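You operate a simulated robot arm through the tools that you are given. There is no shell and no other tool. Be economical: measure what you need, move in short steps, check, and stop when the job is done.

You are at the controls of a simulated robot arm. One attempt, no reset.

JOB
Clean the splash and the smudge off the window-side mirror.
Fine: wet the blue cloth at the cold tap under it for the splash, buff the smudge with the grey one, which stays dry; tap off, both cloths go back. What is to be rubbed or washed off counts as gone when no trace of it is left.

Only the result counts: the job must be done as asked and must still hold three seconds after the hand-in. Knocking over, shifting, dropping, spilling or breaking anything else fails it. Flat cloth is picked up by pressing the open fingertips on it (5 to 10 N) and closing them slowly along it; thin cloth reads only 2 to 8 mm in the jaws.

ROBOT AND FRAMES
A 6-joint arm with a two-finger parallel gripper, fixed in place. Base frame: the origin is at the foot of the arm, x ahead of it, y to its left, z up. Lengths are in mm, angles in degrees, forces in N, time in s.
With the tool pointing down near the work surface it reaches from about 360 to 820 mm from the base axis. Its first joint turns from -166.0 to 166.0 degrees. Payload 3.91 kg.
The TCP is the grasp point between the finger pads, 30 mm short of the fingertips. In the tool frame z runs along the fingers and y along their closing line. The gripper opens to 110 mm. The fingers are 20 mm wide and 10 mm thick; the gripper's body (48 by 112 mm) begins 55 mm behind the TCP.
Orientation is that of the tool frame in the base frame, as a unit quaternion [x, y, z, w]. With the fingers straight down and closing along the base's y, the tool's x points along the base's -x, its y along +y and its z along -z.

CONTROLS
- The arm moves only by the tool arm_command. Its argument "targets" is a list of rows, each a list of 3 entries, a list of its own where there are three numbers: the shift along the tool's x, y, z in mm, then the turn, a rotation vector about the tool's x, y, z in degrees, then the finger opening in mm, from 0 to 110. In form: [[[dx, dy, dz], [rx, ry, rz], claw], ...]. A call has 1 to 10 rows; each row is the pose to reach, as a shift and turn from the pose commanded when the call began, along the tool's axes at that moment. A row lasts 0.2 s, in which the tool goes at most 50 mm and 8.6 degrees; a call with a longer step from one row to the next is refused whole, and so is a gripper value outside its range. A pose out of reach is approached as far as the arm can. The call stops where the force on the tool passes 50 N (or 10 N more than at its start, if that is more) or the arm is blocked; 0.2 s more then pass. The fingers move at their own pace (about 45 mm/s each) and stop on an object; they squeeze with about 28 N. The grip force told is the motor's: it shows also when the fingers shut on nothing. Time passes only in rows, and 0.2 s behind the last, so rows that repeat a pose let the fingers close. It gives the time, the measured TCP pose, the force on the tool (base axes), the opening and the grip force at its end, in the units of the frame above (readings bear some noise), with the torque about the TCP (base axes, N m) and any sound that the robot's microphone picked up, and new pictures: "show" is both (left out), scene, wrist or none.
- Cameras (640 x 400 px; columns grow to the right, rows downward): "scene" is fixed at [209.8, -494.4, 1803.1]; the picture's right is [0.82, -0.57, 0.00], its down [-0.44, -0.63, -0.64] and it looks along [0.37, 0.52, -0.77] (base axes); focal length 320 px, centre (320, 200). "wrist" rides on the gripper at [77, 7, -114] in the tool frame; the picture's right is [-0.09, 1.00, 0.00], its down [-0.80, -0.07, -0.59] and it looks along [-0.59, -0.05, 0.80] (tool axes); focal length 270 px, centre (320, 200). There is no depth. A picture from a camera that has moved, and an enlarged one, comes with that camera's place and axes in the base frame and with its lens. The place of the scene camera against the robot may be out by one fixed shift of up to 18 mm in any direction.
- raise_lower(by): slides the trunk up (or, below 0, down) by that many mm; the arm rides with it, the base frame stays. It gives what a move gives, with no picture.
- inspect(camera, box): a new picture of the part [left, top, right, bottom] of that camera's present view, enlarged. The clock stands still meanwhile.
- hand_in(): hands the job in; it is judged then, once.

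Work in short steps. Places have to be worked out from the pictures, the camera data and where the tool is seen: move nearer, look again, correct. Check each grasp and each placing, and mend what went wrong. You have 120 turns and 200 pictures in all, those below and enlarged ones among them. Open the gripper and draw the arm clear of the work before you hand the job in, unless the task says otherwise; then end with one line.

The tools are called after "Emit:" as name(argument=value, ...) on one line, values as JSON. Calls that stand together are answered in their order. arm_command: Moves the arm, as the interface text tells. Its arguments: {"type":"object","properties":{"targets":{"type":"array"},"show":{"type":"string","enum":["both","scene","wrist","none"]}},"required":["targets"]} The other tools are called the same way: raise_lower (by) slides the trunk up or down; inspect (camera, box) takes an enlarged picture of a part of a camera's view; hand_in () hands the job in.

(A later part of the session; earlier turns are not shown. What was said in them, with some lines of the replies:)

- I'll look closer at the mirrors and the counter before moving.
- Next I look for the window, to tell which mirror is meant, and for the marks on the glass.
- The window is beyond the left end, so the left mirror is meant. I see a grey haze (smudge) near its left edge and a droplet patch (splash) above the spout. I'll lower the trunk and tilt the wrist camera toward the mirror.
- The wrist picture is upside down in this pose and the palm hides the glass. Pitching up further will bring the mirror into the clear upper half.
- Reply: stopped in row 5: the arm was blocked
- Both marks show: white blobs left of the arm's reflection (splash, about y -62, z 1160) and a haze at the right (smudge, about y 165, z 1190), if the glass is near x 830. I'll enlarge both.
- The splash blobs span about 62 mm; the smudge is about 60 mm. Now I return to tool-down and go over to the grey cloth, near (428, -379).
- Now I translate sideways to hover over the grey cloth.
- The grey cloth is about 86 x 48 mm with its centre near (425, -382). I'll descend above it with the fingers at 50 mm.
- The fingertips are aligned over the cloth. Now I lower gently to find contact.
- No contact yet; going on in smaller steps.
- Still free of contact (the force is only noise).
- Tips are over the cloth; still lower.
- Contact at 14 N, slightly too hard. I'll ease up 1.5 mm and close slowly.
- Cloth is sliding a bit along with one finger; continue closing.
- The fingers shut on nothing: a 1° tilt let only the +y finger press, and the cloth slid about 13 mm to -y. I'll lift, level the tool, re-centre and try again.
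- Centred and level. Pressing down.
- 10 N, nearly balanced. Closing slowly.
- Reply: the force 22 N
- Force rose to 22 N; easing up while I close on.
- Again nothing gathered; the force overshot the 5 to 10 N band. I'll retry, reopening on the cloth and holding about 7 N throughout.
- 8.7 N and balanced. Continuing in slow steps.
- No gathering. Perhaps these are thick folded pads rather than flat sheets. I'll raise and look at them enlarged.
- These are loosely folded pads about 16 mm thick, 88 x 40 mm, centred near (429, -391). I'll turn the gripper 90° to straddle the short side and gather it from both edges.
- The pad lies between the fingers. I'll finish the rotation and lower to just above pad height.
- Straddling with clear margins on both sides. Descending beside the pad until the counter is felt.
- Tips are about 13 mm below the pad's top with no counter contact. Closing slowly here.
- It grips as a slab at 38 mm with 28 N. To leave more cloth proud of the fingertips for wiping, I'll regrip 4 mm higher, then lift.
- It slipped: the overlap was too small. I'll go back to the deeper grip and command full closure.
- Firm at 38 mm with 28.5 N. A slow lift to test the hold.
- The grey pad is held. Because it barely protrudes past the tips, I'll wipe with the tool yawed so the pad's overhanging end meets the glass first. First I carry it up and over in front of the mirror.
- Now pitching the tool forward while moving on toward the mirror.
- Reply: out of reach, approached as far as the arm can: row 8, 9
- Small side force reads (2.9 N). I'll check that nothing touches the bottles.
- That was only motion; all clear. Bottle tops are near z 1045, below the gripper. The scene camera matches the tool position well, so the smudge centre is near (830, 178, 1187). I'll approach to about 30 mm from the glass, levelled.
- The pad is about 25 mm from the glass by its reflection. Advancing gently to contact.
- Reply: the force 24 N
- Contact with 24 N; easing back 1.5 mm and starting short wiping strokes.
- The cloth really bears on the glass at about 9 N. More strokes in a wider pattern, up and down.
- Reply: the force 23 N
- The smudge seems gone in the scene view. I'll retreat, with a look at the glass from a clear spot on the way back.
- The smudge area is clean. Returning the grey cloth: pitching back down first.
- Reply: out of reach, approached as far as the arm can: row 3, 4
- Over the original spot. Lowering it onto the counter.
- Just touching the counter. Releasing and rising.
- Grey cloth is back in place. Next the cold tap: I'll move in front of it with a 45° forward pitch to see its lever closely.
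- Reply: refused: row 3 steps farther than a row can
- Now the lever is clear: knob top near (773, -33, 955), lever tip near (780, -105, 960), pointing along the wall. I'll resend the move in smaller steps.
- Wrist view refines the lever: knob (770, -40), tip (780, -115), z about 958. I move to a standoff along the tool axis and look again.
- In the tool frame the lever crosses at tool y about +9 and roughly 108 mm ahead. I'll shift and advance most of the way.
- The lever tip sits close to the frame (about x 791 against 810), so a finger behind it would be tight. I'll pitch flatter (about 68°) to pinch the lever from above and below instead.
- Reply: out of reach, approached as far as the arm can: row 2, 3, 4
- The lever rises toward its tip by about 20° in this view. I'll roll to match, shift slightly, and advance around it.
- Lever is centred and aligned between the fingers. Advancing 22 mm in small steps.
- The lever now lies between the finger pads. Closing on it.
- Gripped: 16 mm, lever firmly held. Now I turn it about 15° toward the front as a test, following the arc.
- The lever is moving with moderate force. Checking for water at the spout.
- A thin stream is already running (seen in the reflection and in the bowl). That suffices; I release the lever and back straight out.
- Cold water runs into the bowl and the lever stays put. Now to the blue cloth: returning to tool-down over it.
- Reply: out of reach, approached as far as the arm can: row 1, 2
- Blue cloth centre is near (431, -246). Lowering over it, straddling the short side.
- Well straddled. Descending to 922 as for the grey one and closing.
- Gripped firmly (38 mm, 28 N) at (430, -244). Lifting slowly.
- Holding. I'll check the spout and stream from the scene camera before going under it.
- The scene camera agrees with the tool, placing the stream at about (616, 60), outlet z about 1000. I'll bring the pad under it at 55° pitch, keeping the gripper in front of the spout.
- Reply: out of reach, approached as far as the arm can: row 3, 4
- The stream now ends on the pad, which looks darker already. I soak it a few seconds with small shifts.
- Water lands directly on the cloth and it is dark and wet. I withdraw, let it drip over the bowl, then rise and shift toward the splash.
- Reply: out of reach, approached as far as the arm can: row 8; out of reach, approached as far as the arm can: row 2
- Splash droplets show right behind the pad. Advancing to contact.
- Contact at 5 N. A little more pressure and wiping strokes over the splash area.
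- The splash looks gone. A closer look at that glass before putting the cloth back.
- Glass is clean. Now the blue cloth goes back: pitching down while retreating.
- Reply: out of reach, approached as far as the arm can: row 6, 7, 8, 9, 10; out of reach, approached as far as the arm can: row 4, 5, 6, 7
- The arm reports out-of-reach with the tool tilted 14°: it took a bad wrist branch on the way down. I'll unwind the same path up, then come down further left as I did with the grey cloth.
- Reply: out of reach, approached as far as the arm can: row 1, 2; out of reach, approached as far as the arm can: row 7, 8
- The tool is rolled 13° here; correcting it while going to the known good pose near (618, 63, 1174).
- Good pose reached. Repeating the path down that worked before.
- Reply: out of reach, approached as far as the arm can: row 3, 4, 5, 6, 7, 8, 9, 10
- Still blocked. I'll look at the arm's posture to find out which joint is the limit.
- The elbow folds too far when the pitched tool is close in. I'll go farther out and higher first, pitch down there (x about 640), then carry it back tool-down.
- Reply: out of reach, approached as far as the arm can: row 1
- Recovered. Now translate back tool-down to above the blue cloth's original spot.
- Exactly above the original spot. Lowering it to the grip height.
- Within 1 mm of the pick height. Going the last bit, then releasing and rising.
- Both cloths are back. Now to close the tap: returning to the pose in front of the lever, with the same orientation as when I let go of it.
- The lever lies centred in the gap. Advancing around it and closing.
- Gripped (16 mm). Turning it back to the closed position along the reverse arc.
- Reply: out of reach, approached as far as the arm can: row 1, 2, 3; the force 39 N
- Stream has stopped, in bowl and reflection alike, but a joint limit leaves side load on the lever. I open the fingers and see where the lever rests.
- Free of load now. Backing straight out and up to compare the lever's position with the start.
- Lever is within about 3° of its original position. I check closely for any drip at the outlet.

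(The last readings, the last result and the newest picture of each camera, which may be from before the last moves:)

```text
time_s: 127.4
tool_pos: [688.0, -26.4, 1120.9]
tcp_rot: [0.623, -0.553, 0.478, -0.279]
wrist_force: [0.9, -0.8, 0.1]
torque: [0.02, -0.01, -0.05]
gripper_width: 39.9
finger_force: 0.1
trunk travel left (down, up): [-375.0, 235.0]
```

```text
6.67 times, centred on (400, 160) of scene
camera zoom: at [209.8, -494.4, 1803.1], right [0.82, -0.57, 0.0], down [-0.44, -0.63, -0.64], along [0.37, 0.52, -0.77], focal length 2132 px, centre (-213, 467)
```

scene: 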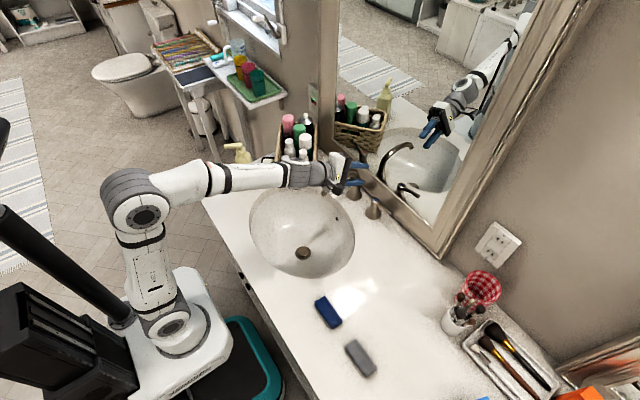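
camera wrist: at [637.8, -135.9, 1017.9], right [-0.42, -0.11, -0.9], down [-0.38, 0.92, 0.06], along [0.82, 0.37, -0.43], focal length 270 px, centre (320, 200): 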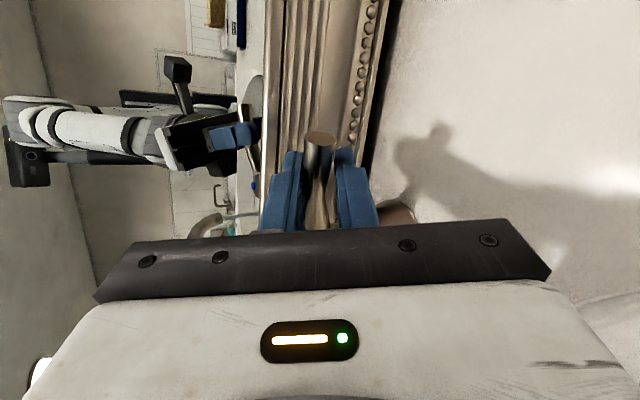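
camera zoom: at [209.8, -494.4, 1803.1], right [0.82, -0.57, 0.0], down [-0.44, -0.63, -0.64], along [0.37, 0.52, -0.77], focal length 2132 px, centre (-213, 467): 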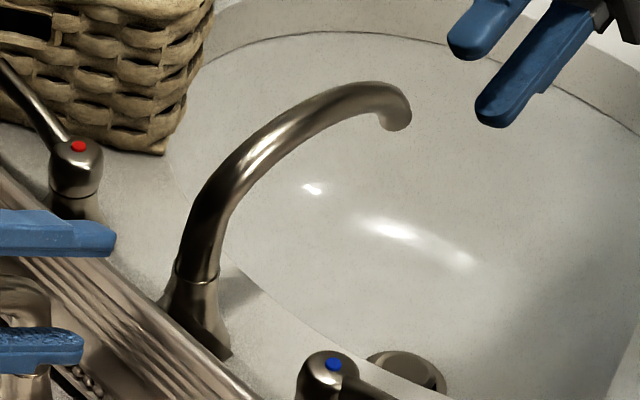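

No flow. To be sure it's fully shut, I'll regrip the lever and nudge it the last few degrees by pure translation.

Emit:
arm_command(targets=[[[2, 40, 20], [0, 0, 0], 36], [[4, 80, 40], [0, 0, 0], 36], [[8, 120, 65], [0, 0, 0], 36], [[8, 120, 90], [0, 0, 0], 36], [[8, 120, 115], [0, 0, 0], 36]], show="none")

Emit:
inspect(camera="wrist", box=[200, 20, 440, 220])

```text
time_s: 128.6
tool_pos: [741.4, -80.7, 973.4]
tcp_rot: [0.622, -0.554, 0.479, -0.276]
wrist_force: [-0.3, -0.5, -1.0]
torque: [0.0, -0.01, 0.03]
gripper_width: 35.9
finger_force: 0.1
trunk travel left (down, up): [-375.0, 235.0]
```

```text
2.00 times, centred on (320, 120) of wrist
camera zoom: at [628.3, -134.3, 1034.2], right [-0.42, -0.15, -0.9], down [-0.45, 0.89, 0.06], along [0.79, 0.43, -0.44], focal length 541 px, centre (320, 360)
```

zoom: 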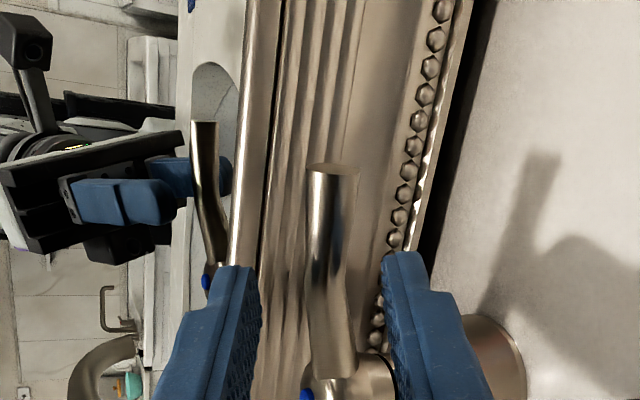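

Emit:
arm_command(targets=[[[0, 0, 13], [0, 0, 0], 36], [[0, 0, 26], [0, 0, 0], 36], [[0, 0, 26], [0, 0, 0], 20], [[0, 0, 26], [0, 0, 0], 0], [[0, 0, 26], [0, 0, 0], 0]], show="none")

```text
time_s: 129.8
tool_pos: [763.9, -87.3, 958.0]
tcp_rot: [0.624, -0.557, 0.475, -0.274]
wrist_force: [-14.1, -7.0, -29.8]
torque: [0.9, 0.34, -0.14]
gripper_width: 14.6
finger_force: 45.1
trunk travel left (down, up): [-375.0, 235.0]
```

Gripped, with some vertical strain. Relieving that 3 mm and pressing 5 mm toward the wall.

Emit:
arm_command(targets=[[[-0.9, 2.6, 1.2], [0, 0, 0], 0], [[-1, 1.6, 3.4], [0, 0, 0], 0], [[-1.2, 0.5, 5.6], [0, 0, 0], 0]], show="none")

Emit:
inspect(camera="scene", box=[320, 160, 420, 230])

```text
time_s: 130.6
tool_pos: [765.3, -86.8, 958.2]
tcp_rot: [0.623, -0.556, 0.477, -0.274]
wrist_force: [-41.6, -3.7, -19.6]
torque: [0.95, 0.45, -0.35]
gripper_width: 14.6
finger_force: 45.2
trunk travel left (down, up): [-375.0, 235.0]
```

```text
5.71 times, centred on (370, 195) of scene
camera zoom: at [209.8, -494.4, 1803.1], right [0.82, -0.57, 0.0], down [-0.44, -0.63, -0.64], along [0.37, 0.52, -0.77], focal length 1828 px, centre (34, 229)
```

zoom: 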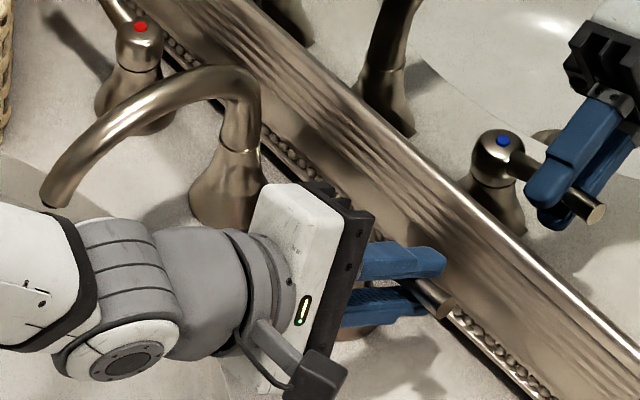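

Resistance of 42 N: the lever is at its stop and its reflection matches the start image. Releasing and backing out.

Emit:
arm_command(targets=[[[0, 0, 0], [0, 0, 0], 20], [[0, 0, 0], [0, 0, 0], 36], [[0, 0, 0], [0, 0, 0], 36], [[0, 0, -20], [0, 0, 0], 36], [[0, 0, -50], [0, 0, 0], 36], [[0, 0, -75], [0, 0, 0], 36], [[0, -40, -100], [0, 0, 0], 40], [[0, -80, -120], [0, 0, 0], 40], [[0, -120, -140], [0, 0, 0], 40]])

Emit:
inspect(camera="scene", box=[320, 160, 420, 230])

Emit:
inspect(camera="wrist", box=[0, 0, 320, 220])

```text
time_s: 132.6
tool_pos: [693.1, -33.8, 1122.8]
tcp_rot: [0.623, -0.552, 0.479, -0.279]
wrist_force: [0.3, 0.8, -0.1]
torque: [0.03, 0.0, 0.01]
gripper_width: 40.0
finger_force: 0.1
trunk travel left (down, up): [-375.0, 235.0]
camera wrist: at [580.3, -88.2, 1183.7], right [-0.41, -0.15, -0.9], down [-0.45, 0.89, 0.06], along [0.79, 0.43, -0.43], focal length 270 px, centre (320, 200)
```

scene: 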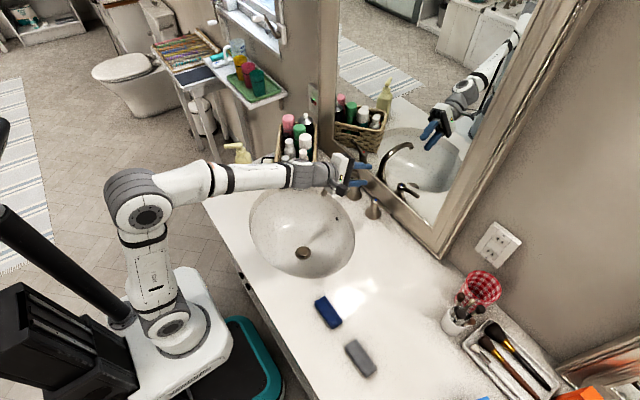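
wrist: 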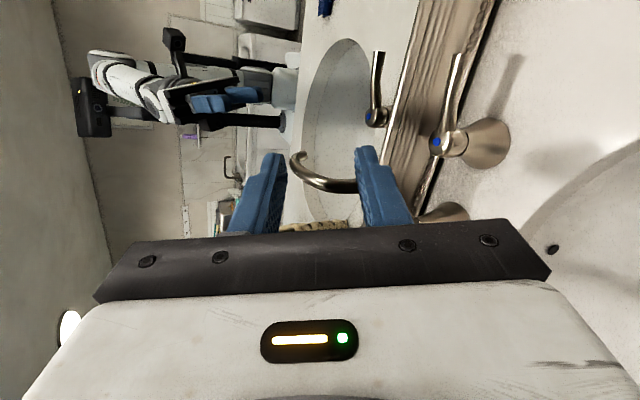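

```text
5.71 times, centred on (370, 195) of scene
camera zoom: at [209.8, -494.4, 1803.1], right [0.82, -0.57, 0.0], down [-0.44, -0.63, -0.64], along [0.37, 0.52, -0.77], focal length 1828 px, centre (34, 229)
```

zoom: 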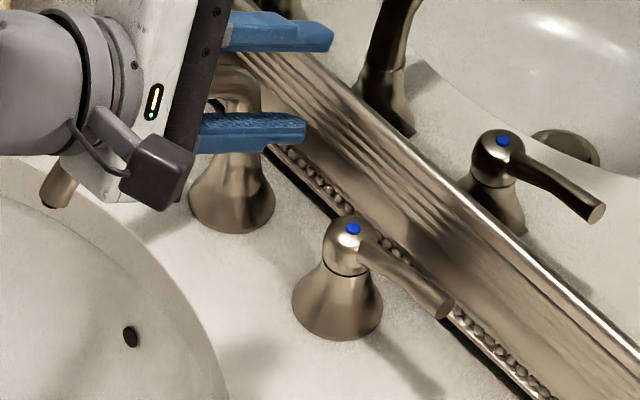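

```text
1.82 times, centred on (160, 110) of wrist
camera zoom: at [580.3, -88.2, 1183.7], right [-0.41, -0.15, -0.9], down [-0.45, 0.89, 0.06], along [0.79, 0.43, -0.43], focal length 491 px, centre (611, 364)
```

zoom: 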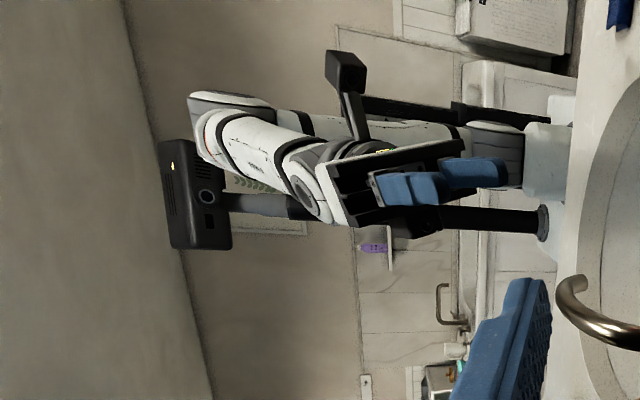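

Tap fully closed, glass clear. I raise the arm clear of the work and take a last look at the mirror and cloths.

Emit:
raise_lower(by=200)

Emit:
arm_command(targets=[[[0, 0, -30], [0, 0, 0], 80], [[0, 0, -60], [0, 0, 0], 110], [[0, 0, -90], [0, 0, 0], 110]])

Emit:
inspect(camera="scene", box=[320, 60, 460, 190])

Emit:
inspect(camera="scene", box=[290, 260, 410, 390])

```text
time_s: 134.7
tool_pos: [694.6, -34.3, 1321.0]
tcp_rot: [0.623, -0.553, 0.478, -0.28]
wrist_force: [-0.1, 0.4, 0.2]
torque: [0.02, 0.01, -0.01]
gripper_width: 40.1
finger_force: 0.1
trunk travel left (down, up): [-575.0, 35.0]
```

```text
time_s: 135.5
tool_pos: [611.0, -18.8, 1358.8]
tcp_rot: [0.622, -0.553, 0.479, -0.28]
wrist_force: [-0.1, 0.2, 0.8]
torque: [-0.01, 0.01, -0.01]
gripper_width: 109.5
finger_force: 0.7
trunk travel left (down, up): [-575.0, 35.0]
camera wrist: at [497.8, -72.7, 1420.2], right [-0.41, -0.15, -0.9], down [-0.45, 0.89, 0.06], along [0.79, 0.43, -0.43], focal length 270 px, centre (320, 200)
```

scene: 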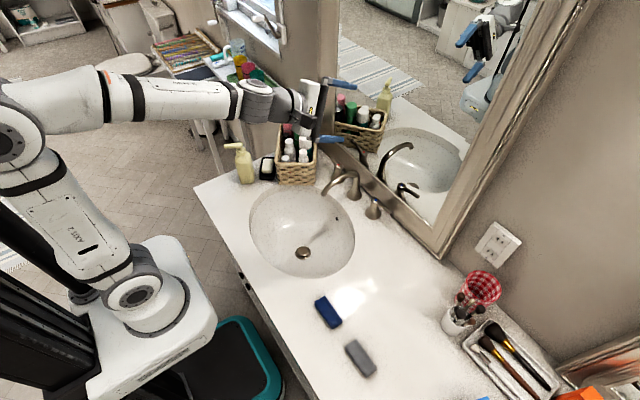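
wrist: 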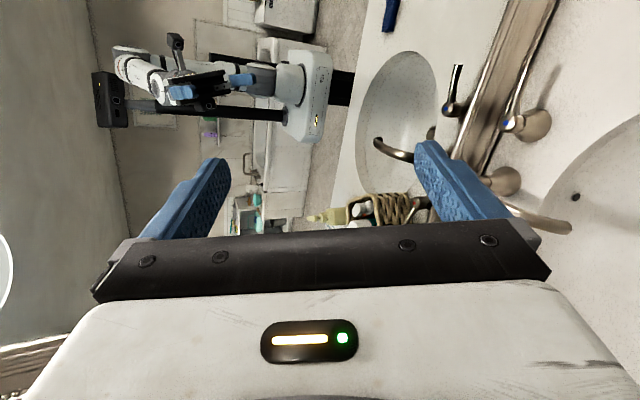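

```text
3.08 times, centred on (390, 125) of scene
camera zoom: at [209.8, -494.4, 1803.1], right [0.82, -0.57, 0.0], down [-0.44, -0.63, -0.64], along [0.37, 0.52, -0.77], focal length 984 px, centre (105, 431)
```

zoom: 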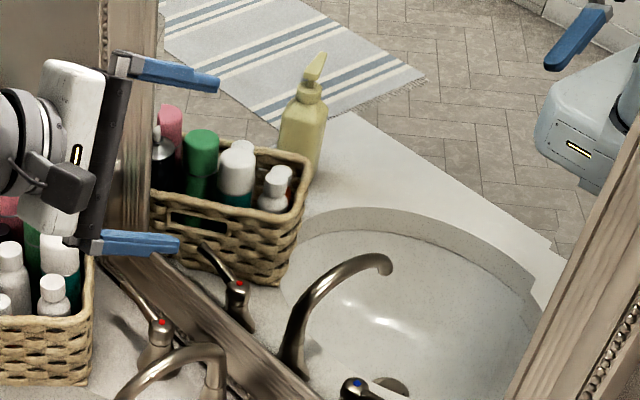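

```text
3.08 times, centred on (350, 325) of scene
camera zoom: at [209.8, -494.4, 1803.1], right [0.82, -0.57, 0.0], down [-0.44, -0.63, -0.64], along [0.37, 0.52, -0.77], focal length 984 px, centre (228, -185)
```

zoom: 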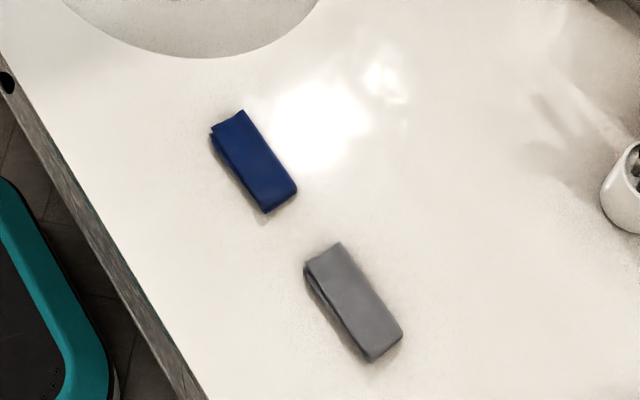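

The mirror is spotless, the tap is off, both cloths lie where they were, nothing else has moved, and the arm is clear with the gripper open. Handing in.

Emit:
hand_in()

```text
The job is handed in.
```

The splash and smudge are both off the window-side mirror with no trace left in the last pictures. The cold tap is off, the blue and grey cloths are back in their places, and the grey one never went near the water. I have no result from the judging yet.
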